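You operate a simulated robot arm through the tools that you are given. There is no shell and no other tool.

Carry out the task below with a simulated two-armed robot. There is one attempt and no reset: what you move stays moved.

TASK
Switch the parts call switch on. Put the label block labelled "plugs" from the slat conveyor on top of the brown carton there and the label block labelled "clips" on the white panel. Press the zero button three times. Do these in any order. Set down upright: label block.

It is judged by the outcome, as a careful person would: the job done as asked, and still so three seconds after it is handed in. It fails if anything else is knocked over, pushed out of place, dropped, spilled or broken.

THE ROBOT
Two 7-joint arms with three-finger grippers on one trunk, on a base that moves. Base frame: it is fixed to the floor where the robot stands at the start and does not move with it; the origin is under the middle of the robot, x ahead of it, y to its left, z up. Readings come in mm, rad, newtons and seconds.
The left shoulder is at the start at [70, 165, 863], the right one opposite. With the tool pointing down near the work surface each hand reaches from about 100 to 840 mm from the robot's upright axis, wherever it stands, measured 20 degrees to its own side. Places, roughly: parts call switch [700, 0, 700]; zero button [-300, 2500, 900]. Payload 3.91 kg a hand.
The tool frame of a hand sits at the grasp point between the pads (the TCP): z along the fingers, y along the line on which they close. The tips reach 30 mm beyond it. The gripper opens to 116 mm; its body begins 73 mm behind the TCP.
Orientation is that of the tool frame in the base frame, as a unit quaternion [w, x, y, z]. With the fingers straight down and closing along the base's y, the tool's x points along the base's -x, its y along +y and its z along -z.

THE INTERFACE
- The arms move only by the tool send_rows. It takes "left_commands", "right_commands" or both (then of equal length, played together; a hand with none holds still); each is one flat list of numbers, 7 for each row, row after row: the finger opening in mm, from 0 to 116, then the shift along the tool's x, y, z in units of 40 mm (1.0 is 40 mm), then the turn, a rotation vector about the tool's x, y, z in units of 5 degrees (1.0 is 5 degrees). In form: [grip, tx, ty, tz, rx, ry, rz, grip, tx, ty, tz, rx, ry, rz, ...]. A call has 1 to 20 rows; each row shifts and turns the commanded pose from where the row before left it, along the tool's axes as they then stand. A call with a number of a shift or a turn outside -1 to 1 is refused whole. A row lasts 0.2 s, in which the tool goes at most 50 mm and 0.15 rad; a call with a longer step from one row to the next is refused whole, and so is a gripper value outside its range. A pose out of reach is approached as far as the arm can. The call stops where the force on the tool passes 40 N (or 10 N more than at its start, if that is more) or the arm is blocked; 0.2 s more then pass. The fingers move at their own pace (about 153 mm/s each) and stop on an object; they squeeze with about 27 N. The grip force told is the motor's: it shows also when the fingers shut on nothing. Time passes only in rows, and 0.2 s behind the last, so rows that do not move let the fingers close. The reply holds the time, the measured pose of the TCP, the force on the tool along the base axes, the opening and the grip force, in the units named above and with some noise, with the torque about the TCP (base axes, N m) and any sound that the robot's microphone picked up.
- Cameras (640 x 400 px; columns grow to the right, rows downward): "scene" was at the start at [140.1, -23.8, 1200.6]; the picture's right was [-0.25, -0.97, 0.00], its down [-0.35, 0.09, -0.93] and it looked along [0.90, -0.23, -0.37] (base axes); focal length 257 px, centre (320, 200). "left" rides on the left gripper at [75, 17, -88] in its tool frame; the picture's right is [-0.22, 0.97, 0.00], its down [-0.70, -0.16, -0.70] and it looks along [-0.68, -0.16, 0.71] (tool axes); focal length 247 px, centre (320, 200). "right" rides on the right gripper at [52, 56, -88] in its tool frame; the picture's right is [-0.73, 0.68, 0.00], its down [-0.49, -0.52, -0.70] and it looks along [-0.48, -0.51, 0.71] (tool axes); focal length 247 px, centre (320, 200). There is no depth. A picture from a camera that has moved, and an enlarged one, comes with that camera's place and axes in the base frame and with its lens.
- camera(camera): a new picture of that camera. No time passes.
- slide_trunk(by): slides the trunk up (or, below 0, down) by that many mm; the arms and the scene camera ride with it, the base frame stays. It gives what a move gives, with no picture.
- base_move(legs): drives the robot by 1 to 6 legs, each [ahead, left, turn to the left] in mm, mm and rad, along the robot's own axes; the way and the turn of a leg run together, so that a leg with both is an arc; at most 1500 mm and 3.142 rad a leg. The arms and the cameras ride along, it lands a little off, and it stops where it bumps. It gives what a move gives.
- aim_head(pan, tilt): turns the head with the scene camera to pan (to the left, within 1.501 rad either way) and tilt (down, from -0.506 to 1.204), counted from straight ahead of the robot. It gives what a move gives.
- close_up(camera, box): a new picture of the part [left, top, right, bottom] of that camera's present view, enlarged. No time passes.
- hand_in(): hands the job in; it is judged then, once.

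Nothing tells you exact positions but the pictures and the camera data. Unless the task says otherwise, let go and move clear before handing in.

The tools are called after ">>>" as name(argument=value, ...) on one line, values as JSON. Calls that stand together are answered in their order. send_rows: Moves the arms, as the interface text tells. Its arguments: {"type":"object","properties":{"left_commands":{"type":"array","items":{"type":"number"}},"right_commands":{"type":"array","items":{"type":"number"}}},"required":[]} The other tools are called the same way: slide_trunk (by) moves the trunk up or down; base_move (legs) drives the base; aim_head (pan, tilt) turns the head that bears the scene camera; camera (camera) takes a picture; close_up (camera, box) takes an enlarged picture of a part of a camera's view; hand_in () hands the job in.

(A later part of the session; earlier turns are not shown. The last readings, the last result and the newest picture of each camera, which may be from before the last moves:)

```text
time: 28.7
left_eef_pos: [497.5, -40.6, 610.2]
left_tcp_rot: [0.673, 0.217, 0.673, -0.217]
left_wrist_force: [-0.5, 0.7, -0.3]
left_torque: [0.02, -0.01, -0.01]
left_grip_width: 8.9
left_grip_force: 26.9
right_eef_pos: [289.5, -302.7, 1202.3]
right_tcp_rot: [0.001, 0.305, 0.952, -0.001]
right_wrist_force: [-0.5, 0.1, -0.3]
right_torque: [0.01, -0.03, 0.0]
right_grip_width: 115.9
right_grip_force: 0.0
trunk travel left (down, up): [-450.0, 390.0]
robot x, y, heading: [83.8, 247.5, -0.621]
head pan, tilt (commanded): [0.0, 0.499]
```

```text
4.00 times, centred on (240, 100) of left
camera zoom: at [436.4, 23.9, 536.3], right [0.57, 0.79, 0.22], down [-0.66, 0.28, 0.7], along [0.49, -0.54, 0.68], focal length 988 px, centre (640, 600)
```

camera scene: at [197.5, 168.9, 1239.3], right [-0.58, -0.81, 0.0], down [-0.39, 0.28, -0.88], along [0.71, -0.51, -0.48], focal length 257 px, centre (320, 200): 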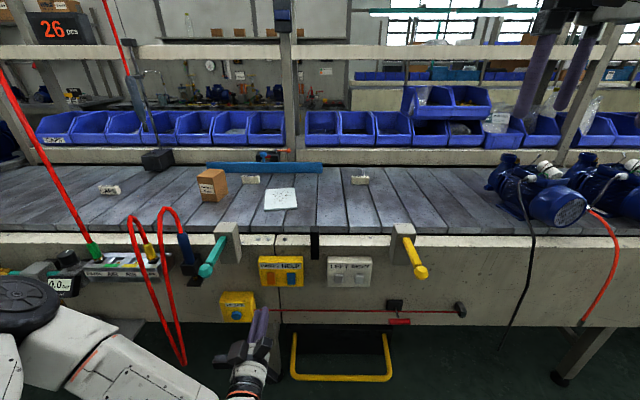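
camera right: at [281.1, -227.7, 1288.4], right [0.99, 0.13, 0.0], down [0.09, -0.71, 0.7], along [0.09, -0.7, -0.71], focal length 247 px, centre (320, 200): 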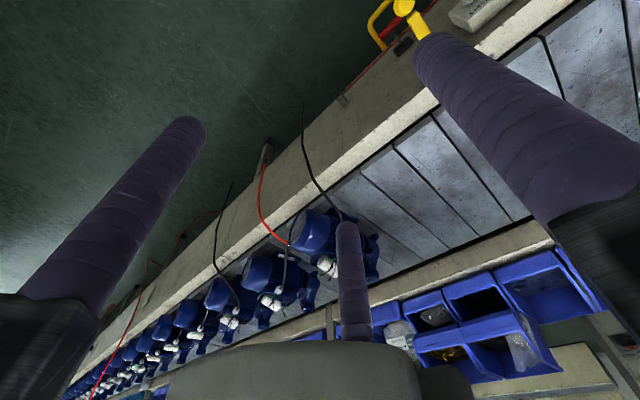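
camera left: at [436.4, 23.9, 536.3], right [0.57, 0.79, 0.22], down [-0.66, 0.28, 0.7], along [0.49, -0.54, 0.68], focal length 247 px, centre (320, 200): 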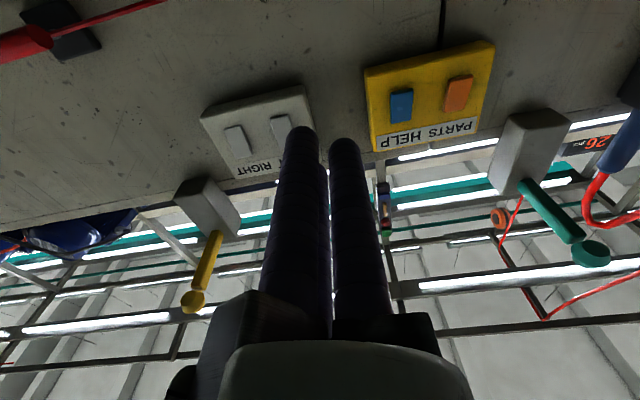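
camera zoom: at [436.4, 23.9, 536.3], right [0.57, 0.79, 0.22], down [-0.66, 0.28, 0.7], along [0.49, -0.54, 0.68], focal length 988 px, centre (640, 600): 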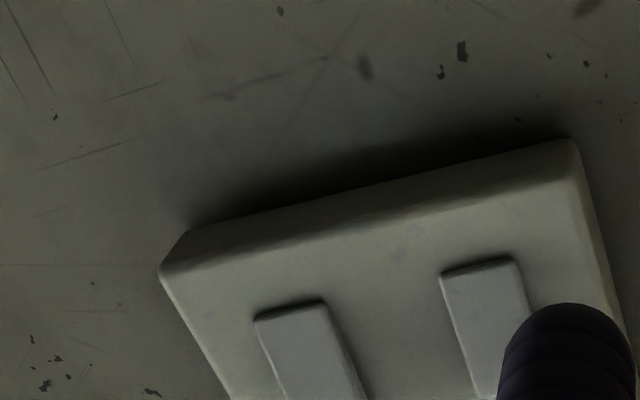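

>>> close_up(camera="left", box=[380, 62, 492, 132])

>>> close_up(camera="left", box=[200, 100, 312, 170])

```text
5.71 times, centred on (436, 97) of left
camera zoom: at [436.4, 23.9, 536.3], right [0.57, 0.79, 0.22], down [-0.66, 0.28, 0.7], along [0.49, -0.54, 0.68], focal length 1411 px, centre (-343, 789)
```

zoom: 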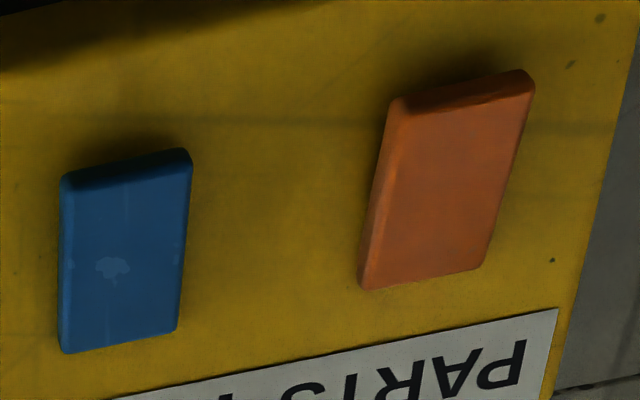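

```text
5.71 times, centred on (256, 135) of left
camera zoom: at [436.4, 23.9, 536.3], right [0.57, 0.79, 0.22], down [-0.66, 0.28, 0.7], along [0.49, -0.54, 0.68], focal length 1411 px, centre (686, 571)
```

zoom: 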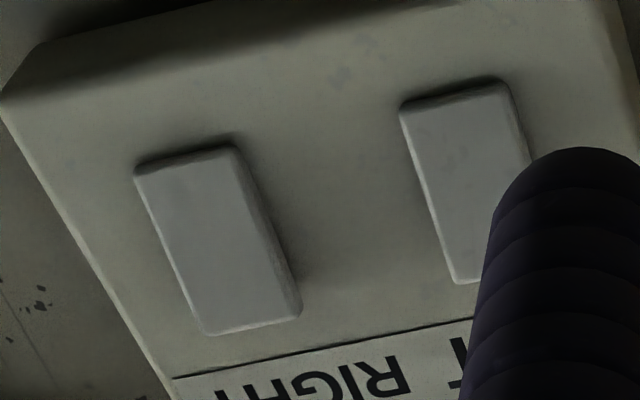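

The orange and blue rockers have their bottom ends out; the white ones have their tops out. Before pressing, I'll look for an indicator light, such as the one on the post above the conveyor, to confirm the current state.

>>> aim_head(pan=0.0, tilt=0.0)

>>> camera(camera="scene")

>>> close_up(camera="scene", box=[220, 30, 380, 130])

```text
time: 29.6
left_eef_pos: [497.9, -42.0, 611.1]
left_tcp_rot: [0.673, 0.216, 0.673, -0.216]
left_wrist_force: [-0.3, 0.5, -0.3]
left_torque: [0.01, 0.02, -0.03]
left_grip_width: 9.3
left_grip_force: 26.8
right_eef_pos: [289.8, -304.1, 1202.7]
right_tcp_rot: [0.001, 0.305, 0.952, 0.0]
right_wrist_force: [0.9, 0.7, 0.4]
right_torque: [0.02, 0.01, -0.01]
right_grip_width: 116.0
right_grip_force: 0.1
trunk travel left (down, up): [-450.0, 390.0]
robot x, y, heading: [83.6, 249.8, -0.618]
head pan, tilt (commanded): [0.0, 0.0]
```

```text
taken
camera scene: at [196.0, 169.2, 1285.3], right [-0.58, -0.81, 0.0], down [0.0, 0.0, -1.0], along [0.81, -0.58, 0.0], focal length 257 px, centre (320, 200)
```

scene: 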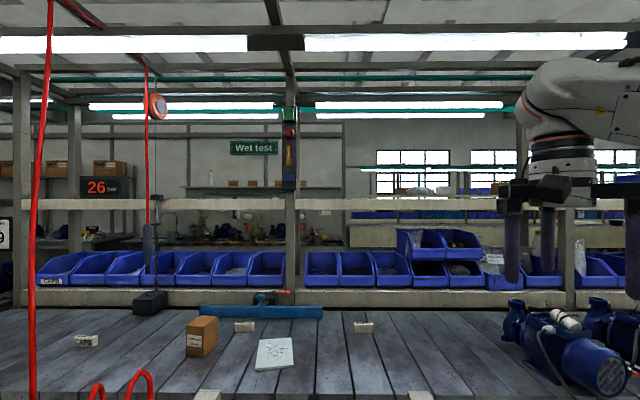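

```text
4.00 times, centred on (300, 80) of scene
camera zoom: at [196.0, 169.2, 1285.3], right [-0.58, -0.81, 0.0], down [0.0, 0.0, -1.0], along [0.81, -0.58, 0.0], focal length 1028 px, centre (400, 680)
```

zoom: 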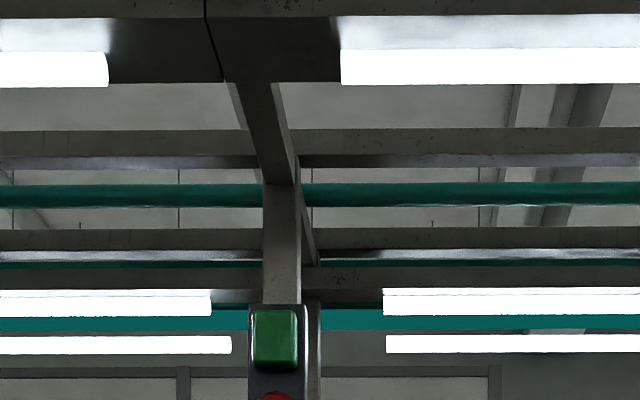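

>>> close_up(camera="scene", box=[240, 100, 340, 200])

>>> close_up(camera="scene", box=[120, 80, 200, 320])

>>> close_up(camera="scene", box=[60, 150, 160, 210])

```text
4.00 times, centred on (290, 150) of scene
camera zoom: at [196.0, 169.2, 1285.3], right [-0.58, -0.81, 0.0], down [0.0, 0.0, -1.0], along [0.81, -0.58, 0.0], focal length 1028 px, centre (440, 400)
```

zoom: 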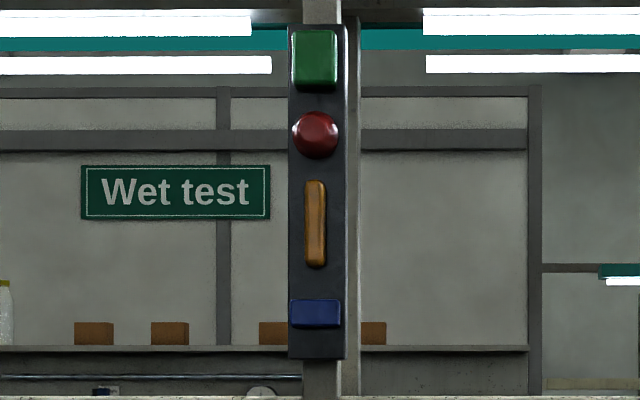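

```text
1.67 times, centred on (160, 200) of scene
camera zoom: at [196.0, 169.2, 1285.3], right [-0.58, -0.81, 0.0], down [0.0, 0.0, -1.0], along [0.81, -0.58, 0.0], focal length 428 px, centre (587, 200)
```

zoom: 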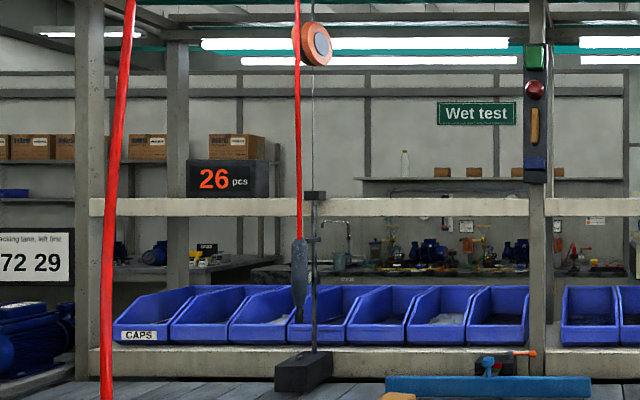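

```text
6.40 times, centred on (110, 180) of scene
camera zoom: at [196.0, 169.2, 1285.3], right [-0.58, -0.81, 0.0], down [0.0, 0.0, -1.0], along [0.81, -0.58, 0.0], focal length 1645 px, centre (1664, 328)
```

zoom: 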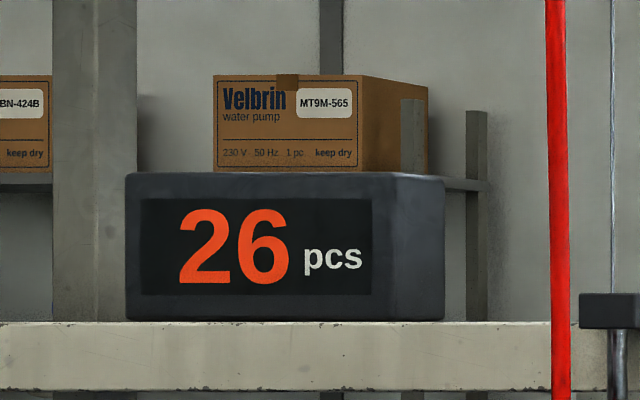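

The andon post shows green, red, orange and blue lamps, all unlit, so parts call is off now and the orange lamp will give me feedback. I'll line the left hand up with the protruding lower end of the orange rocker, with one finger leading.

>>> send_rows(left_commands=[0, -0.315, 0.9225, 0.25, 0, 0, 0, 0, -0.315, 0.9225, 0.25, 0, 0, 0, 0, -0.315, 0.9225, 0.25, 0, 0, 0, 0, -0.315, 0.9225, 0.25, 0, 0, 0, 0, 0, 0, 0, 0, 1, 0, 0, 0, 0, 0, 0, 1, 0, 0, 0, 0, 0, 0, 1, 0, 0, 0, 0, 0, 0, 0, 0])

>>> camera(camera="left")

>>> aim_head(pan=0.15, tilt=0.5)

>>> close_up(camera="scene", box=[250, 230, 410, 330])

```text
time: 31.4
left_eef_pos: [616.2, 58.5, 660.5]
left_tcp_rot: [0.579, 0.243, 0.756, -0.186]
left_wrist_force: [-0.2, -0.4, -0.2]
left_torque: [0.0, 0.03, -0.02]
left_grip_width: 9.0
left_grip_force: 27.3
right_eef_pos: [289.3, -304.1, 1201.7]
right_tcp_rot: [0.001, 0.306, 0.952, -0.001]
right_wrist_force: [-0.1, -0.5, 0.5]
right_torque: [-0.01, 0.0, -0.04]
right_grip_width: 116.0
right_grip_force: 0.0
trunk travel left (down, up): [-450.0, 390.0]
robot x, y, heading: [84.0, 251.1, -0.626]
head pan, tilt (commanded): [0.0, 0.0]
```

```text
taken
camera left: at [540.7, 132.1, 610.9], right [0.62, 0.76, 0.22], down [-0.49, 0.16, 0.85], along [0.61, -0.63, 0.47], focal length 247 px, centre (320, 200)
```

left: 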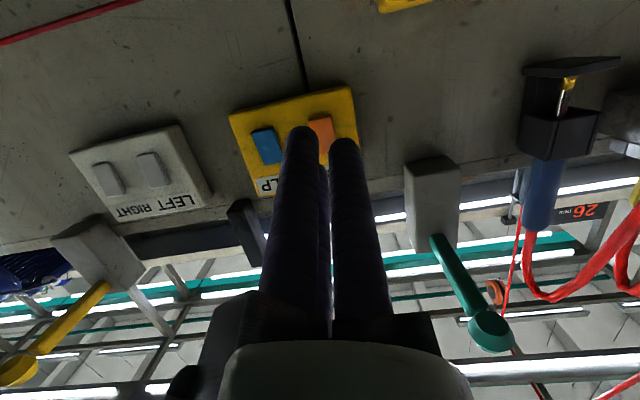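

```text
time: 32.4
left_eef_pos: [615.5, 57.0, 660.3]
left_tcp_rot: [0.579, 0.243, 0.756, -0.186]
left_wrist_force: [-0.7, 0.0, 0.4]
left_torque: [-0.03, 0.03, -0.01]
left_grip_width: 9.3
left_grip_force: 27.1
right_eef_pos: [288.9, -302.4, 1201.6]
right_tcp_rot: [0.001, 0.306, 0.952, 0.0]
right_wrist_force: [-0.3, 0.9, 0.2]
right_torque: [0.02, -0.02, -0.04]
right_grip_width: 115.8
right_grip_force: 0.0
trunk travel left (down, up): [-450.0, 390.0]
robot x, y, heading: [81.5, 253.5, -0.624]
head pan, tilt (commanded): [0.15, 0.499]
```

```text
4.00 times, centred on (330, 280) of scene
camera zoom: at [203.9, 180.3, 1239.3], right [-0.46, -0.89, 0.0], down [-0.43, 0.22, -0.88], along [0.78, -0.4, -0.48], focal length 1028 px, centre (280, -120)
```

zoom: 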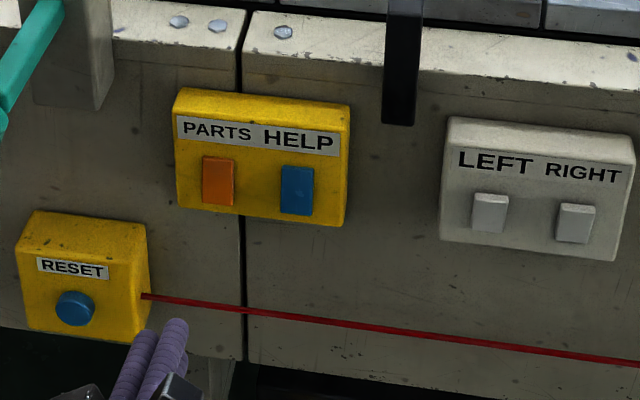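

Alignment matches the plan (TCP about 113 mm short of contact). I'll move forward to about 15 mm from the rocker and check.

>>> send_rows(left_commands=[0, -0.2116, 0, 0.789, 0, 0, 0, 0, -0.2116, 0, 0.789, 0, 0, 0, 0, -0.2116, 0, 0.789, 0, 0, 0, 0, 0, 0, 0, 0, 0, 0])

>>> close_up(camera="left", box=[230, 50, 390, 150])

>>> close_up(camera="scene", box=[270, 240, 360, 296])

```text
time: 33.4
left_eef_pos: [696.4, 0.3, 660.0]
left_tcp_rot: [0.579, 0.244, 0.755, -0.187]
left_wrist_force: [0.0, 0.5, 0.2]
left_torque: [0.02, 0.01, 0.02]
left_grip_width: 9.3
left_grip_force: 26.8
right_eef_pos: [289.8, -302.9, 1202.7]
right_tcp_rot: [0.001, 0.305, 0.952, 0.0]
right_wrist_force: [-0.1, -0.3, -0.4]
right_torque: [0.02, -0.02, -0.01]
right_grip_width: 116.3
right_grip_force: 0.0
trunk travel left (down, up): [-450.0, 390.0]
robot x, y, heading: [81.4, 251.4, -0.623]
head pan, tilt (commanded): [0.15, 0.499]
```

```text
4.00 times, centred on (310, 100) of left
camera zoom: at [622.5, 75.7, 611.5], right [0.62, 0.76, 0.22], down [-0.5, 0.16, 0.85], along [0.61, -0.63, 0.47], focal length 988 px, centre (360, 600)
```

zoom: 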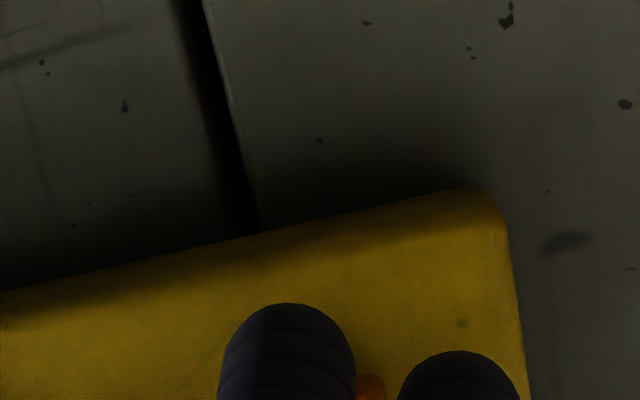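

```text
7.11 times, centred on (315, 268) of scene
camera zoom: at [203.8, 180.6, 1239.3], right [-0.45, -0.89, 0.0], down [-0.43, 0.22, -0.88], along [0.78, -0.4, -0.48], focal length 1828 px, centre (356, -284)
```

zoom: 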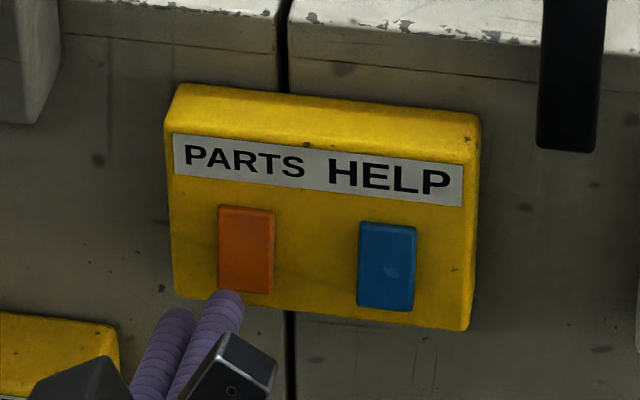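

The leading finger is just in front of the rocker's lower half. I'll press forward in small steps and watch the force and sound.

>>> send_rows(left_commands=[0, -0.0259, 0, 0.0966, 0, 0, 0, 0, -0.0259, 0, 0.0966, 0, 0, 0, 0, -0.0259, 0, 0.0966, 0, 0, 0, 0, -0.0259, 0, 0.0966, 0, 0, 0, 0, -0.0259, 0, 0.0966, 0, 0, 0])

>>> close_up(camera="scene", box=[270, 240, 360, 296])

```text
time: 34.6
left_eef_pos: [709.5, -11.0, 659.9]
left_tcp_rot: [0.578, 0.245, 0.755, -0.187]
left_wrist_force: [-19.1, 18.5, 0.8]
left_torque: [-0.1, -0.22, -0.01]
left_grip_width: 9.0
left_grip_force: 26.4
right_eef_pos: [288.1, -300.1, 1202.4]
right_tcp_rot: [0.002, 0.305, 0.952, -0.002]
right_wrist_force: [0.5, -0.2, 0.3]
right_torque: [-0.02, 0.05, 0.02]
right_grip_width: 116.2
right_grip_force: 0.0
trunk travel left (down, up): [-450.0, 390.0]
robot x, y, heading: [82.4, 250.8, -0.622]
head pan, tilt (commanded): [0.15, 0.499]
heard: click
```

```text
7.11 times, centred on (315, 268) of scene
camera zoom: at [201.8, 182.5, 1239.5], right [-0.45, -0.89, 0.0], down [-0.43, 0.22, -0.88], along [0.78, -0.4, -0.48], focal length 1828 px, centre (356, -284)
```

zoom: 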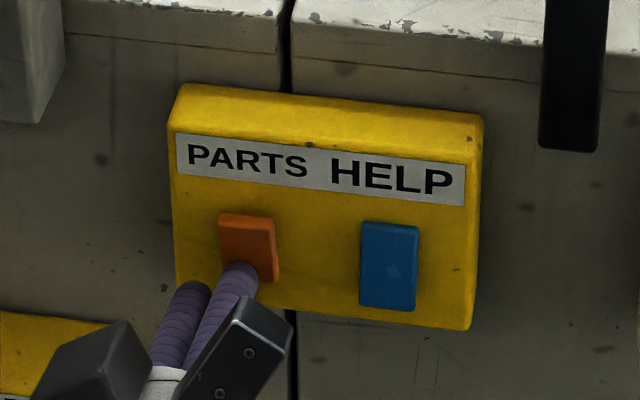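

A click was heard and the rocker now shows its top end out. I'll back the hand off and check the andon lamp.

>>> send_rows(left_commands=[0, 0.13, 0, -0.483, 0, 0, 0, 0, 0.2, 0, -0.9, 0, 0, 0, 0, 0.2, 0, -0.9, 0, 0, 0])

>>> close_up(camera="scene", box=[270, 240, 360, 296])

>>> aim_head(pan=0.1, tilt=0.0)

>>> close_up(camera="scene", box=[260, 100, 380, 200])

```text
time: 35.4
left_eef_pos: [635.6, 42.2, 663.0]
left_tcp_rot: [0.58, 0.243, 0.755, -0.187]
left_wrist_force: [0.7, -0.2, 0.0]
left_torque: [-0.01, 0.02, -0.01]
left_grip_width: 9.2
left_grip_force: 26.8
right_eef_pos: [289.6, -301.4, 1201.6]
right_tcp_rot: [0.0, 0.305, 0.952, -0.001]
right_wrist_force: [-0.2, -0.4, 0.4]
right_torque: [-0.03, -0.04, 0.0]
right_grip_width: 115.6
right_grip_force: 0.0
trunk travel left (down, up): [-450.0, 390.0]
robot x, y, heading: [80.3, 249.2, -0.624]
head pan, tilt (commanded): [0.15, 0.499]
```

```text
7.11 times, centred on (315, 268) of scene
camera zoom: at [203.8, 180.8, 1239.3], right [-0.46, -0.89, 0.0], down [-0.43, 0.22, -0.88], along [0.78, -0.4, -0.48], focal length 1828 px, centre (356, -284)
```

zoom: 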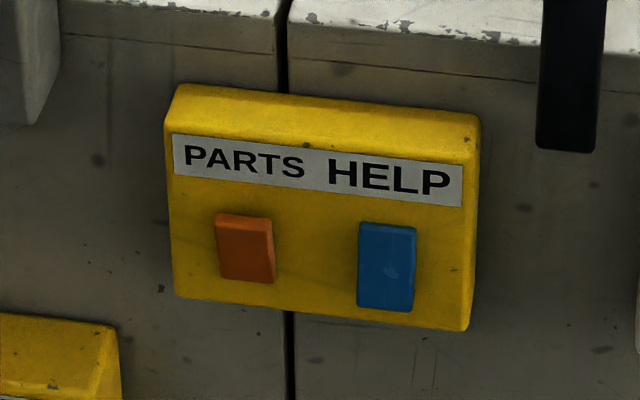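

```text
time: 36.3
left_eef_pos: [636.6, 42.1, 663.5]
left_tcp_rot: [0.579, 0.244, 0.755, -0.187]
left_wrist_force: [-0.1, 0.3, 0.0]
left_torque: [0.0, -0.02, -0.01]
left_grip_width: 9.4
left_grip_force: 27.1
right_eef_pos: [288.6, -303.1, 1202.2]
right_tcp_rot: [0.0, 0.306, 0.952, 0.0]
right_wrist_force: [0.4, -0.3, -0.3]
right_torque: [-0.02, 0.04, 0.02]
right_grip_width: 116.0
right_grip_force: 0.1
trunk travel left (down, up): [-450.0, 390.0]
robot x, y, heading: [79.8, 249.5, -0.623]
head pan, tilt (commanded): [0.099, 0.0]
```

```text
4.00 times, centred on (320, 150) of scene
camera zoom: at [200.9, 176.8, 1285.3], right [-0.5, -0.87, 0.0], down [0.0, 0.0, -1.0], along [0.87, -0.5, 0.0], focal length 1028 px, centre (320, 400)
```

zoom: 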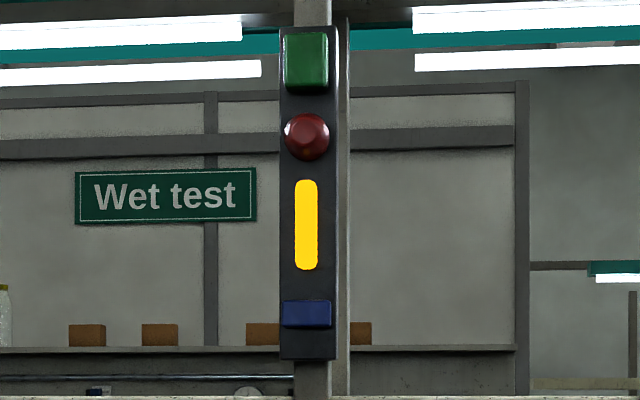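

The orange andon lamp is lit, so the parts call switch is on. Now I'll raise the left hand and turn it back to pointing down.

>>> send_rows(left_commands=[0, -0.966, 0, -0.259, 0, 0, 0, 0, -0.966, 0, -0.259, 0, 0, 0, 0, -0.966, 0, -0.259, 0, 0, 0, 0, -0.966, 0, -0.259, 0, 0, 0, 0, -0.966, 0, -0.259, 0, 0, 0, 0, -0.966, 0, -0.259, 0, 0, 0, 0, -0.966, 0, -0.259, 0, 0, 0, 0, -0.966, 0, -0.259, 0, 0, 0, 0, -0.966, 0, -0.259, 0, 0, 0, 0, -0.966, 0, -0.259, 0, 0, 0, 0, -0.966, 0, -0.259, 0, 0, 0])

>>> send_rows(left_commands=[0, 0, 0, 0, 0, 1, 0, 0, 0, 0, 0, 0, 1, 0, 0, 0, 0, 0, 0, 1, 0, 0, 0, 0, 0, 0, 1, 0, 0, 0, 0, 0, 0, 1, 0, 0, 0, 0, 0, 0, 1, 0, 0, 0, 0, 0, 0, 1, 0, 0, 0, 0, 0, 0, 1, 0, 0, 0, 0, 0, 0, 1, 0, 0, 0, 0, 0, 0, 1, 0, 0, 0, 0, 0, 0, 1, 0, 0, 0, 0, 0, 0, 1, 0, 0, 0, 0, 0, 0, 1, 0, 0, 0, 0, 0, 0, 1, 0, 0, 0, 0, 0, 0, 1, 0])

>>> aim_head(pan=0.0, tilt=0.5)

>>> camera(camera="scene")

```text
time: 38.7
left_eef_pos: [634.4, 43.3, 1101.2]
left_tcp_rot: [0.579, 0.243, 0.756, -0.186]
left_wrist_force: [0.1, -0.6, -0.7]
left_torque: [-0.03, -0.02, 0.0]
left_grip_width: 9.1
left_grip_force: 27.1
right_eef_pos: [288.8, -303.9, 1201.3]
right_tcp_rot: [0.001, 0.306, 0.952, 0.0]
right_wrist_force: [-1.3, -0.2, 0.4]
right_torque: [0.02, -0.01, 0.02]
right_grip_width: 115.9
right_grip_force: 0.1
trunk travel left (down, up): [-450.0, 390.0]
robot x, y, heading: [78.7, 248.3, -0.618]
head pan, tilt (commanded): [0.099, 0.0]
```

```text
time: 41.9
left_eef_pos: [635.6, 40.9, 1101.9]
left_tcp_rot: [0.0, 0.306, 0.952, 0.0]
left_wrist_force: [-0.2, 0.7, -0.1]
left_torque: [0.01, -0.03, -0.04]
left_grip_width: 9.2
left_grip_force: 27.0
right_eef_pos: [290.4, -304.7, 1199.1]
right_tcp_rot: [0.001, 0.305, 0.952, 0.0]
right_wrist_force: [0.3, 0.8, 0.5]
right_torque: [0.01, 0.0, 0.02]
right_grip_width: 115.9
right_grip_force: 0.0
trunk travel left (down, up): [-450.0, 390.0]
robot x, y, heading: [82.8, 250.6, -0.624]
head pan, tilt (commanded): [0.099, 0.0]
```

```text
time: 42.8
left_eef_pos: [635.1, 42.1, 1101.9]
left_tcp_rot: [0.0, 0.307, 0.952, -0.001]
left_wrist_force: [0.5, -1.0, -0.8]
left_torque: [0.02, -0.03, 0.01]
left_grip_width: 9.0
left_grip_force: 27.5
right_eef_pos: [290.6, -302.7, 1201.5]
right_tcp_rot: [0.001, 0.305, 0.952, 0.0]
right_wrist_force: [-0.9, 0.3, -0.6]
right_torque: [-0.03, 0.03, 0.0]
right_grip_width: 116.2
right_grip_force: 0.0
trunk travel left (down, up): [-450.0, 390.0]
robot x, y, heading: [81.7, 249.7, -0.622]
head pan, tilt (commanded): [0.0, 0.499]
```

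```text
taken
camera scene: at [196.9, 168.6, 1239.3], right [-0.58, -0.81, 0.0], down [-0.39, 0.28, -0.88], along [0.71, -0.51, -0.48], focal length 257 px, centre (320, 200)
```

scene: 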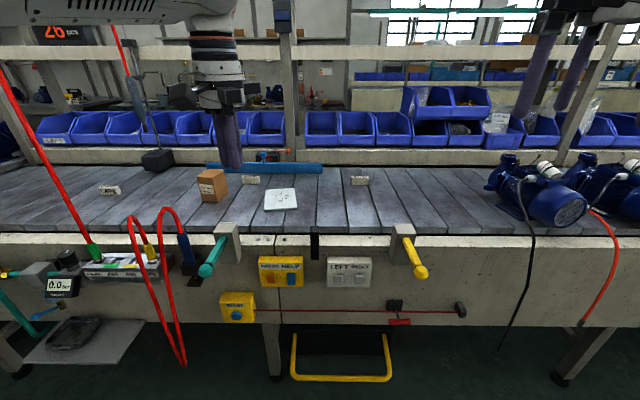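

The switch is done. PLUGS is about 1100 mm ahead of the robot axis, out of reach from here. I'll drive toward the conveyor and slightly right, staying clear of the hanging cables on the left.

>>> base_move(legs=[[250, -70, 0]])

>>> aim_head(pan=0.2, tilt=0.75)

>>> camera(camera="scene")

>>> aim_head(pan=1.1, tilt=0.5)

>>> camera(camera="scene")

```text
time: 44.7
left_eef_pos: [794.3, -162.8, 1102.5]
left_tcp_rot: [0.0, 0.308, 0.951, 0.001]
left_wrist_force: [0.7, -0.1, -0.4]
left_torque: [0.02, -0.02, -0.01]
left_grip_width: 9.3
left_grip_force: 27.4
right_eef_pos: [448.5, -505.7, 1201.2]
right_tcp_rot: [0.002, 0.309, 0.951, -0.001]
right_wrist_force: [-0.1, 0.0, 0.0]
right_torque: [0.01, 0.04, -0.01]
right_grip_width: 116.2
right_grip_force: 0.0
trunk travel left (down, up): [-450.0, 390.0]
robot x, y, heading: [239.6, 49.0, -0.625]
head pan, tilt (commanded): [0.0, 0.499]
```

```text
time: 45.5
left_eef_pos: [794.7, -162.4, 1101.3]
left_tcp_rot: [0.0, 0.308, 0.951, 0.0]
left_wrist_force: [-1.0, 0.1, 0.4]
left_torque: [0.0, 0.02, -0.03]
left_grip_width: 9.4
left_grip_force: 26.9
right_eef_pos: [447.1, -507.1, 1201.9]
right_tcp_rot: [0.001, 0.307, 0.952, 0.0]
right_wrist_force: [0.0, 0.7, -0.6]
right_torque: [0.03, 0.03, -0.01]
right_grip_width: 116.0
right_grip_force: 0.1
trunk travel left (down, up): [-450.0, 390.0]
robot x, y, heading: [242.7, 47.5, -0.625]
head pan, tilt (commanded): [0.201, 0.75]
```

```text
taken
camera scene: at [358.0, -14.9, 1217.3], right [-0.41, -0.91, 0.0], down [-0.62, 0.28, -0.73], along [0.67, -0.3, -0.68], focal length 257 px, centre (320, 200)
```

scene: 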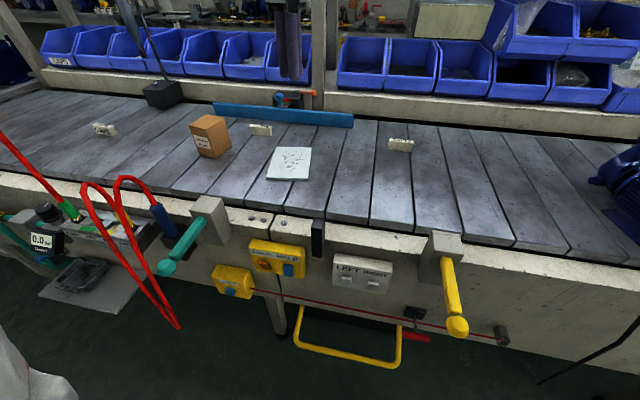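

```text
time: 46.6
left_eef_pos: [793.5, -161.9, 1101.7]
left_tcp_rot: [0.0, 0.308, 0.951, 0.0]
left_wrist_force: [-0.1, 0.2, 0.1]
left_torque: [0.03, -0.01, 0.0]
left_grip_width: 9.2
left_grip_force: 27.0
right_eef_pos: [448.2, -506.4, 1201.5]
right_tcp_rot: [0.001, 0.308, 0.952, 0.001]
right_wrist_force: [-0.1, 0.4, -0.7]
right_torque: [-0.01, 0.03, -0.02]
right_grip_width: 116.3
right_grip_force: 0.1
trunk travel left (down, up): [-450.0, 390.0]
robot x, y, heading: [242.4, 47.6, -0.63]
head pan, tilt (commanded): [1.1, 0.499]
```

```text
taken
camera scene: at [363.8, 60.5, 1239.2], right [0.45, -0.89, 0.0], down [-0.43, -0.22, -0.88], along [0.78, 0.4, -0.48], focal length 257 px, centre (320, 200)
```

scene: 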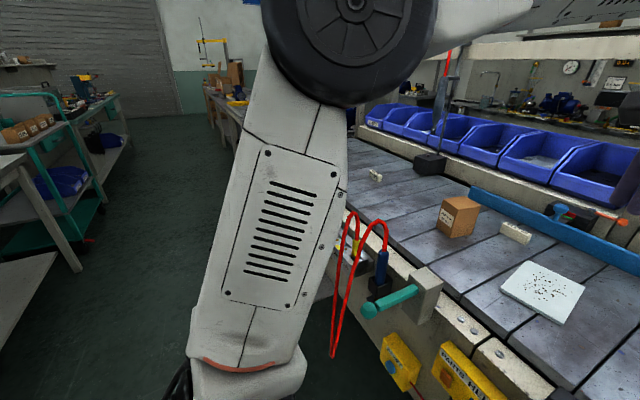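

The elbow is high and well clear of the hanging cable. I'll drive another 100 mm forward, then take detailed views of the conveyor items from here.

>>> base_move(legs=[[100, 0, 0]])

>>> aim_head(pan=0.3, tilt=0.6)

>>> camera(camera="scene")

>>> camera(camera="left")

>>> camera(camera="right")

```text
time: 47.8
left_eef_pos: [874.5, -220.9, 1101.8]
left_tcp_rot: [0.0, 0.309, 0.951, 0.001]
left_wrist_force: [0.2, 0.0, 0.0]
left_torque: [0.0, 0.02, 0.04]
left_grip_width: 8.6
left_grip_force: 27.1
right_eef_pos: [527.6, -565.8, 1201.4]
right_tcp_rot: [0.001, 0.308, 0.951, 0.0]
right_wrist_force: [0.1, 0.5, -0.4]
right_torque: [0.01, 0.05, -0.02]
right_grip_width: 116.2
right_grip_force: 0.0
trunk travel left (down, up): [-450.0, 390.0]
robot x, y, heading: [320.7, -5.5, -0.626]
head pan, tilt (commanded): [1.1, 0.499]
```

```text
time: 48.9
left_eef_pos: [873.5, -220.2, 1101.2]
left_tcp_rot: [-0.001, 0.309, 0.951, 0.0]
left_wrist_force: [-0.1, 0.4, -0.1]
left_torque: [0.02, -0.01, -0.01]
left_grip_width: 9.2
left_grip_force: 27.5
right_eef_pos: [527.0, -564.1, 1201.4]
right_tcp_rot: [0.001, 0.308, 0.951, 0.0]
right_wrist_force: [-0.2, 0.0, -0.3]
right_torque: [0.01, -0.02, 0.0]
right_grip_width: 116.2
right_grip_force: 0.1
trunk travel left (down, up): [-450.0, 390.0]
robot x, y, heading: [323.4, -7.7, -0.629]
head pan, tilt (commanded): [0.3, 0.6]
```

```text
taken
camera scene: at [446.2, -67.1, 1230.1], right [-0.32, -0.95, 0.0], down [-0.54, 0.18, -0.83], along [0.78, -0.26, -0.57], focal length 257 px, centre (320, 200)
```

scene: 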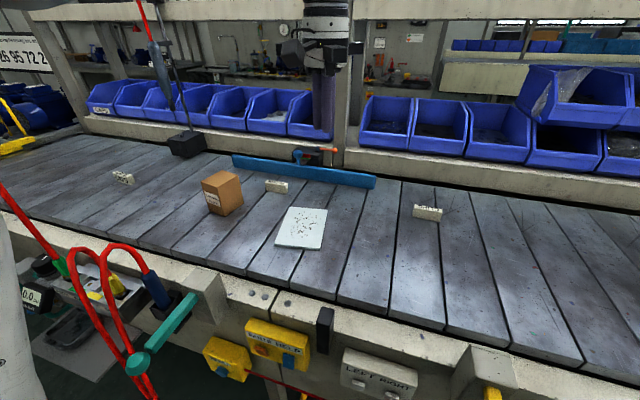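

```text
taken
camera left: at [823.7, -162.9, 1190.8], right [0.75, 0.66, 0.0], down [0.47, -0.54, 0.7], along [0.46, -0.53, -0.71], focal length 247 px, centre (320, 200)
```

left: 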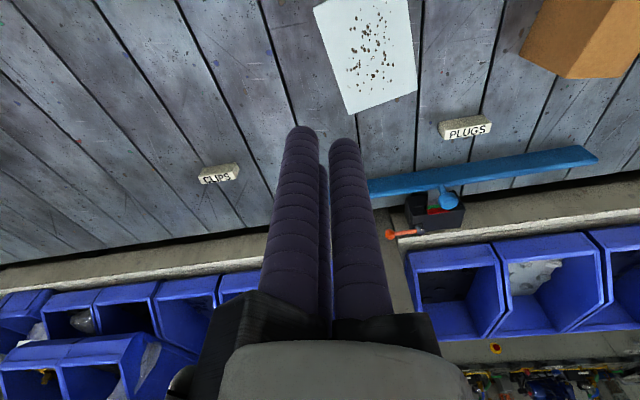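

```text
taken
camera right: at [518.2, -489.1, 1288.4], right [0.99, 0.12, 0.0], down [0.09, -0.71, 0.7], along [0.09, -0.7, -0.71], focal length 247 px, centre (320, 200)
```

right: 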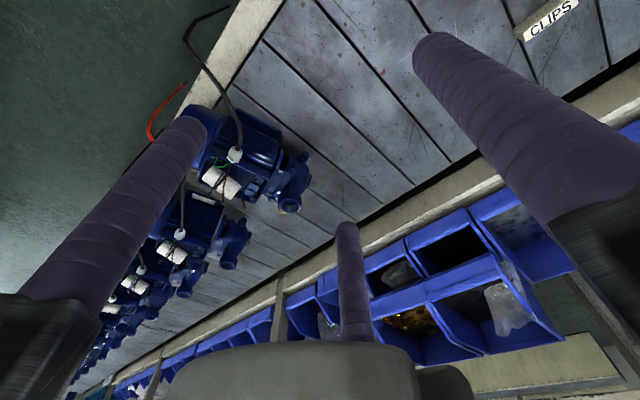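

>>> close_up(camera="left", box=[400, 80, 528, 160])

>>> close_up(camera="left", box=[160, 140, 288, 220])

>>> close_up(camera="scene", box=[190, 160, 318, 240])

>>> close_up(camera="left", box=[290, 0, 450, 130])

```text
5.00 times, centred on (464, 120) of left
camera zoom: at [823.7, -162.9, 1190.8], right [0.75, 0.66, 0.0], down [0.47, -0.54, 0.7], along [0.46, -0.53, -0.71], focal length 1235 px, centre (-400, 600)
```

zoom: 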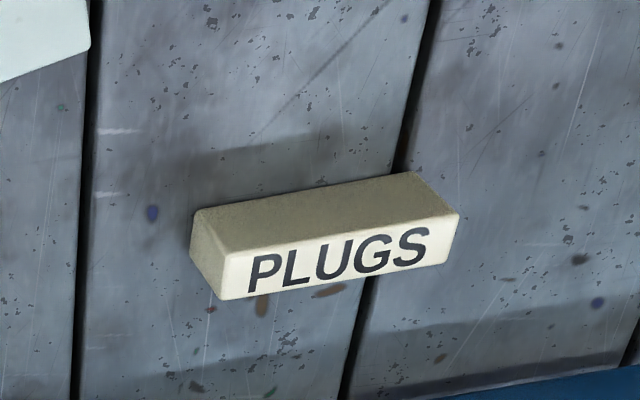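

```text
5.00 times, centred on (224, 180) of left
camera zoom: at [823.7, -162.9, 1190.8], right [0.75, 0.66, 0.0], down [0.47, -0.54, 0.7], along [0.46, -0.53, -0.71], focal length 1235 px, centre (800, 300)
```

zoom: 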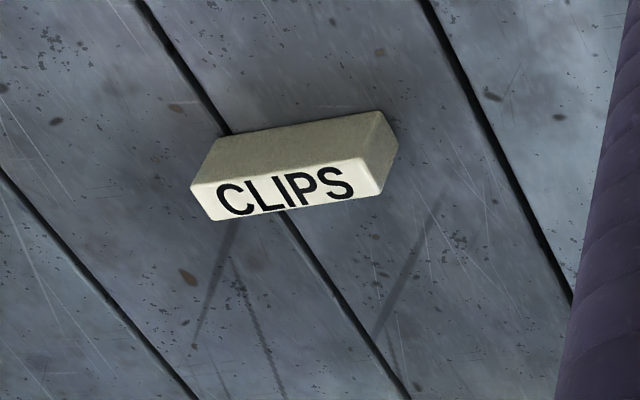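

```text
5.00 times, centred on (254, 200) of scene
camera zoom: at [446.2, -67.1, 1230.1], right [-0.32, -0.95, 0.0], down [-0.54, 0.18, -0.83], along [0.78, -0.26, -0.57], focal length 1286 px, centre (650, 200)
```

zoom: 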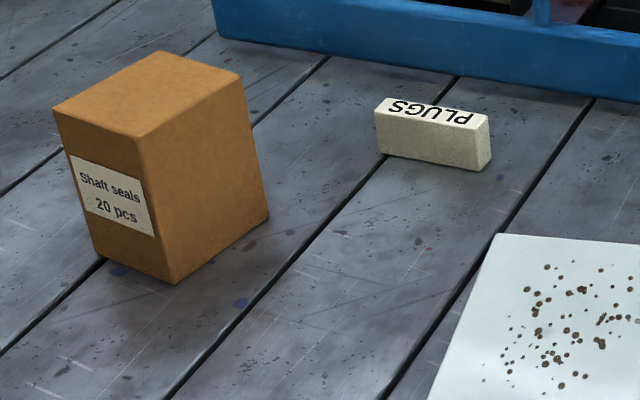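

```text
3.08 times, centred on (370, 65) of left
camera zoom: at [823.7, -162.9, 1190.8], right [0.75, 0.66, 0.0], down [0.47, -0.54, 0.7], along [0.46, -0.53, -0.71], focal length 760 px, centre (166, 615)
```

zoom: 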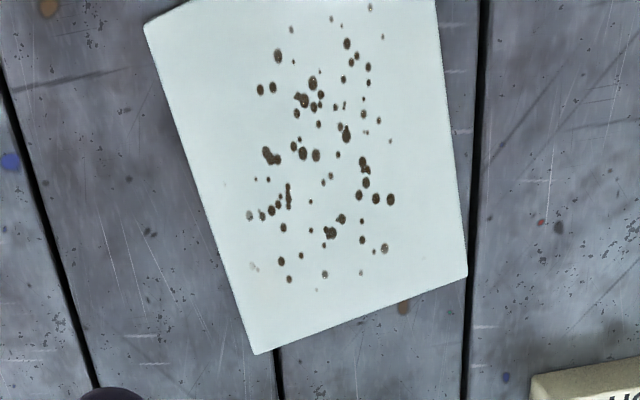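

PLUGS is centred about 755 mm ahead and 357 mm left of the robot, its long side parallel to the conveyor, with its label on top. The carton top centre is at about (634, 460) relative to the robot, at height 887. I'll turn the left tool 90° and open it to 80 mm.

>>> send_rows(left_commands=[80, 0, 0, 0, 0, 0, 1, 80, 0, 0, 0, 0, 0, 1, 80, 0, 0, 0, 0, 0, 1, 80, 0, 0, 0, 0, 0, 1, 80, 0, 0, 0, 0, 0, 1, 80, 0, 0, 0, 0, 0, 1, 80, 0, 0, 0, 0, 0, 1, 80, 0, 0, 0, 0, 0, 1, 80, 0, 0, 0, 0, 0, 1, 80, 0, 0, 0, 0, 0, 1, 80, 0, 0, 0, 0, 0, 1, 80, 0, 0, 0, 0, 0, 1, 80, 0, 0, 0, 0, 0, 1, 80, 0, 0, 0, 0, 0, 1, 80, 0, 0, 0, 0, 0, 1, 80, 0, 0, 0, 0, 0, 1, 80, 0, 0, 0, 0, 0, 1, 80, 0, 0, 0, 0, 0, 1])

>>> camera(camera="left")

>>> camera(camera="scene")

```text
time: 52.7
left_eef_pos: [873.5, -220.3, 1101.7]
left_tcp_rot: [0.001, 0.891, 0.453, 0.0]
left_wrist_force: [-0.4, 0.2, -1.1]
left_torque: [-0.01, -0.01, 0.0]
left_grip_width: 79.9
left_grip_force: 0.1
right_eef_pos: [527.0, -564.5, 1202.1]
right_tcp_rot: [0.001, 0.308, 0.951, -0.001]
right_wrist_force: [0.0, -0.5, 0.2]
right_torque: [0.01, 0.0, 0.02]
right_grip_width: 115.8
right_grip_force: 0.0
trunk travel left (down, up): [-450.0, 390.0]
robot x, y, heading: [319.1, -11.1, -0.628]
head pan, tilt (commanded): [0.3, 0.6]
```

```text
taken
camera left: at [932.0, -170.5, 1190.9], right [0.66, -0.76, 0.0], down [-0.54, -0.47, 0.7], along [-0.53, -0.46, -0.71], focal length 247 px, centre (320, 200)
```

left: 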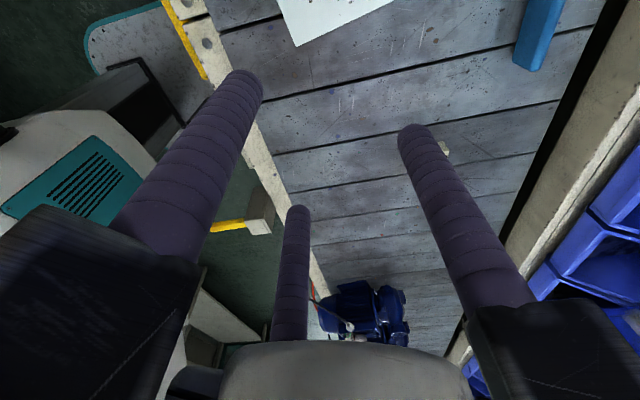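

```text
taken
camera scene: at [446.2, -67.2, 1230.1], right [-0.32, -0.95, 0.0], down [-0.54, 0.18, -0.82], along [0.78, -0.27, -0.57], focal length 257 px, centre (320, 200)
```

scene: 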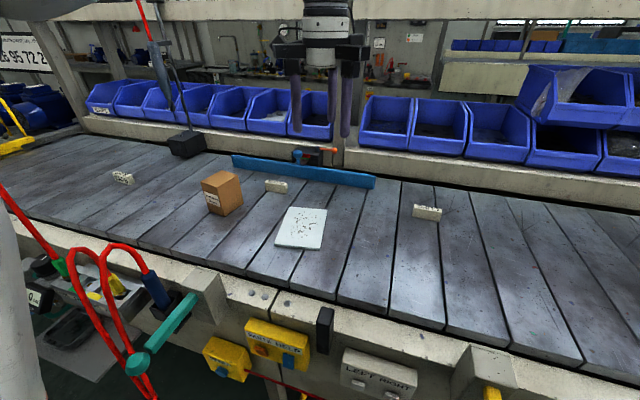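

Next I'll move over the PLUGS block at the same height and check with the wrist and scene cameras.

>>> send_rows(left_commands=[80, 0.734, 0.618, 0, 0, 0, 0, 80, 0.734, 0.618, 0, 0, 0, 0, 80, 0.734, 0.618, 0, 0, 0, 0, 80, 0.734, 0.618, 0, 0, 0, 0, 80, 0.734, 0.618, 0, 0, 0, 0, 80, 0.734, 0.618, 0, 0, 0, 0, 80, 0.734, 0.618, 0, 0, 0, 0, 80, 0, 0, 1, 0, 0, 0, 80, 0, 0, 1, 0, 0, 0, 80, 0, 0, 1, 0, 0, 0])

>>> camera(camera="left")

>>> camera(camera="scene")

```text
time: 54.9
left_eef_pos: [1082.5, -164.5, 979.2]
left_tcp_rot: [0.001, 0.89, 0.455, 0.001]
left_wrist_force: [-0.7, 0.0, 0.8]
left_torque: [-0.05, 0.04, 0.02]
left_grip_width: 79.9
left_grip_force: 0.0
left hand out of reach, approached as far as the arm can: row 6, 7
right_eef_pos: [527.0, -562.9, 1203.1]
right_tcp_rot: [0.001, 0.308, 0.951, -0.001]
right_wrist_force: [0.2, 1.0, 0.5]
right_torque: [-0.02, -0.04, -0.02]
right_grip_width: 116.2
right_grip_force: 0.1
trunk travel left (down, up): [-450.0, 390.0]
robot x, y, heading: [318.7, -8.2, -0.631]
head pan, tilt (commanded): [0.3, 0.6]
```

```text
taken
camera left: at [1140.9, -113.6, 1069.0], right [0.66, -0.75, 0.0], down [-0.54, -0.47, 0.7], along [-0.53, -0.46, -0.71], focal length 247 px, centre (320, 200)
```

left: 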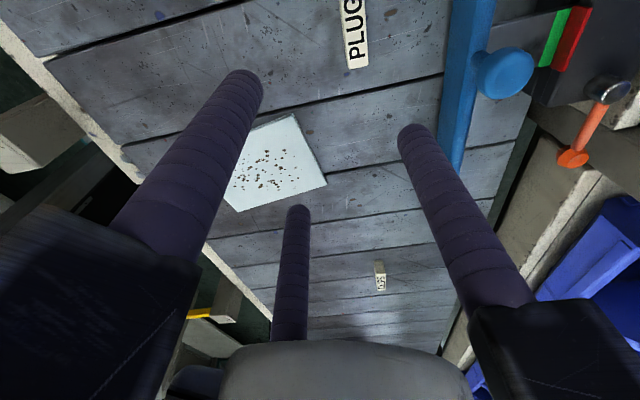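

```text
taken
camera scene: at [445.7, -66.0, 1230.4], right [-0.32, -0.95, 0.0], down [-0.53, 0.18, -0.83], along [0.78, -0.27, -0.56], focal length 257 px, centre (320, 200)
```

scene: 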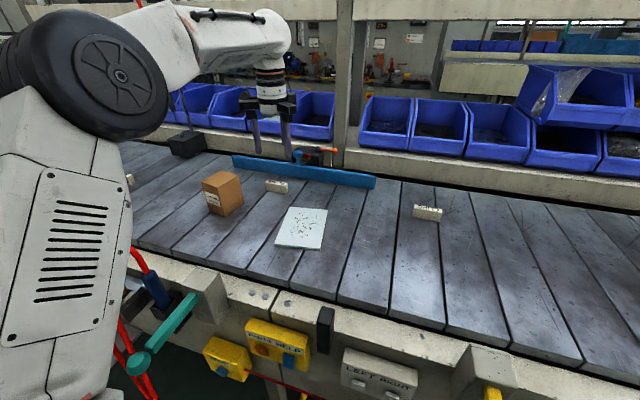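

The arm was short of reach at the higher level; it sits about 37 mm short in each direction. I'll lower slightly and then finish the lateral move.

>>> send_rows(left_commands=[80, 0, 0, 0.56, 0, 0, 0, 80, 0, 0, 0.56, 0, 0, 0, 80, 0.47, 0.465, 0, 0, 0, 0, 80, 0.475, 0.465, 0, 0, 0, 0])

>>> camera(camera="left")

>>> close_up(camera="scene", box=[190, 80, 350, 220])

```text
time: 55.9
left_eef_pos: [1136.4, -159.2, 932.8]
left_tcp_rot: [-0.001, 0.891, 0.454, -0.001]
left_wrist_force: [-0.3, -0.1, 0.1]
left_torque: [-0.05, 0.0, 0.02]
left_grip_width: 79.8
left_grip_force: 0.1
right_eef_pos: [527.4, -564.0, 1202.7]
right_tcp_rot: [0.001, 0.309, 0.951, -0.002]
right_wrist_force: [-0.4, 0.4, 0.3]
right_torque: [0.02, 0.01, 0.0]
right_grip_width: 115.9
right_grip_force: 0.0
trunk travel left (down, up): [-450.0, 390.0]
robot x, y, heading: [320.8, -10.3, -0.626]
head pan, tilt (commanded): [0.3, 0.6]
```

```text
taken
camera left: at [1194.6, -106.8, 1021.5], right [0.66, -0.75, 0.0], down [-0.54, -0.47, 0.7], along [-0.53, -0.46, -0.71], focal length 247 px, centre (320, 200)
```

left: 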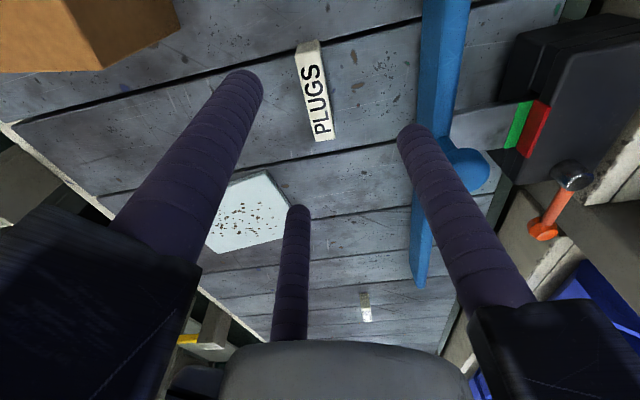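

```text
2.86 times, centred on (270, 150) of scene
camera zoom: at [447.2, -67.3, 1230.0], right [-0.32, -0.95, 0.0], down [-0.54, 0.18, -0.82], along [0.78, -0.27, -0.57], focal length 735 px, centre (463, 343)
```

zoom: 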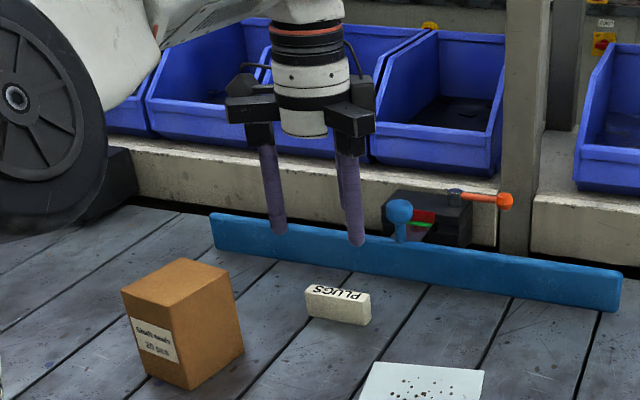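

>>> close_up(camera="left", box=[240, 20, 400, 160])

```text
2.86 times, centred on (320, 90) of left
camera zoom: at [1194.6, -106.8, 1021.5], right [0.66, -0.75, 0.0], down [-0.54, -0.47, 0.7], along [-0.53, -0.46, -0.71], focal length 706 px, centre (320, 514)
```

zoom: 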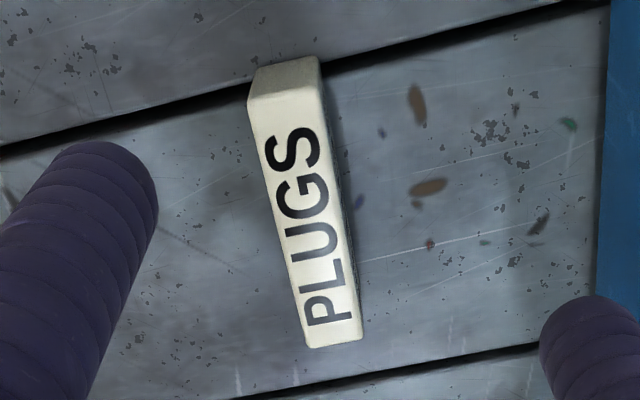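

The wrist view puts the block centre about 9 mm nearer and 4 mm right of my current aim line. I'll correct and lower toward the block, stopping just above grasp height to check.

>>> send_rows(left_commands=[80, -0.1, -0.235, 0, 0, 0, 0, 80, 0, 0, 0.8, 0, 0, 0, 80, 0, 0, 0.8, 0, 0, 0, 80, 0, 0, 0.4, 0, 0, 0])

>>> camera(camera="left")

>>> close_up(camera="scene", box=[220, 120, 340, 210])

```text
time: 56.9
left_eef_pos: [1124.8, -155.2, 855.9]
left_tcp_rot: [0.0, 0.891, 0.454, 0.0]
left_wrist_force: [0.1, 0.9, -1.0]
left_torque: [0.0, -0.02, -0.02]
left_grip_width: 80.1
left_grip_force: 0.0
right_eef_pos: [526.5, -564.5, 1202.1]
right_tcp_rot: [0.001, 0.309, 0.951, 0.0]
right_wrist_force: [0.7, 0.2, -0.1]
right_torque: [0.01, 0.0, 0.01]
right_grip_width: 116.2
right_grip_force: 0.0
trunk travel left (down, up): [-450.0, 390.0]
robot x, y, heading: [318.0, -12.4, -0.629]
head pan, tilt (commanded): [0.3, 0.6]
```

```text
taken
camera left: at [1183.9, -103.9, 944.6], right [0.66, -0.75, 0.0], down [-0.54, -0.47, 0.7], along [-0.53, -0.46, -0.71], focal length 247 px, centre (320, 200)
```

left: 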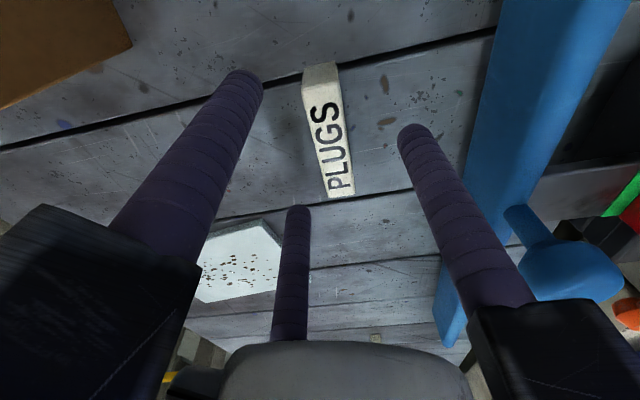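

```text
4.44 times, centred on (280, 165) of scene
camera zoom: at [446.5, -67.3, 1230.1], right [-0.32, -0.95, 0.0], down [-0.54, 0.18, -0.82], along [0.78, -0.27, -0.57], focal length 1143 px, centre (498, 356)
```

zoom: 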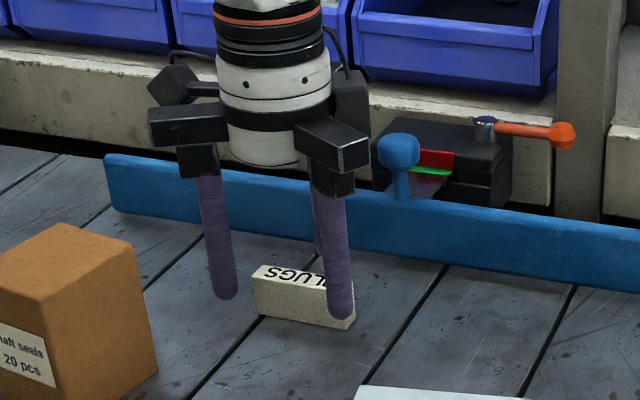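

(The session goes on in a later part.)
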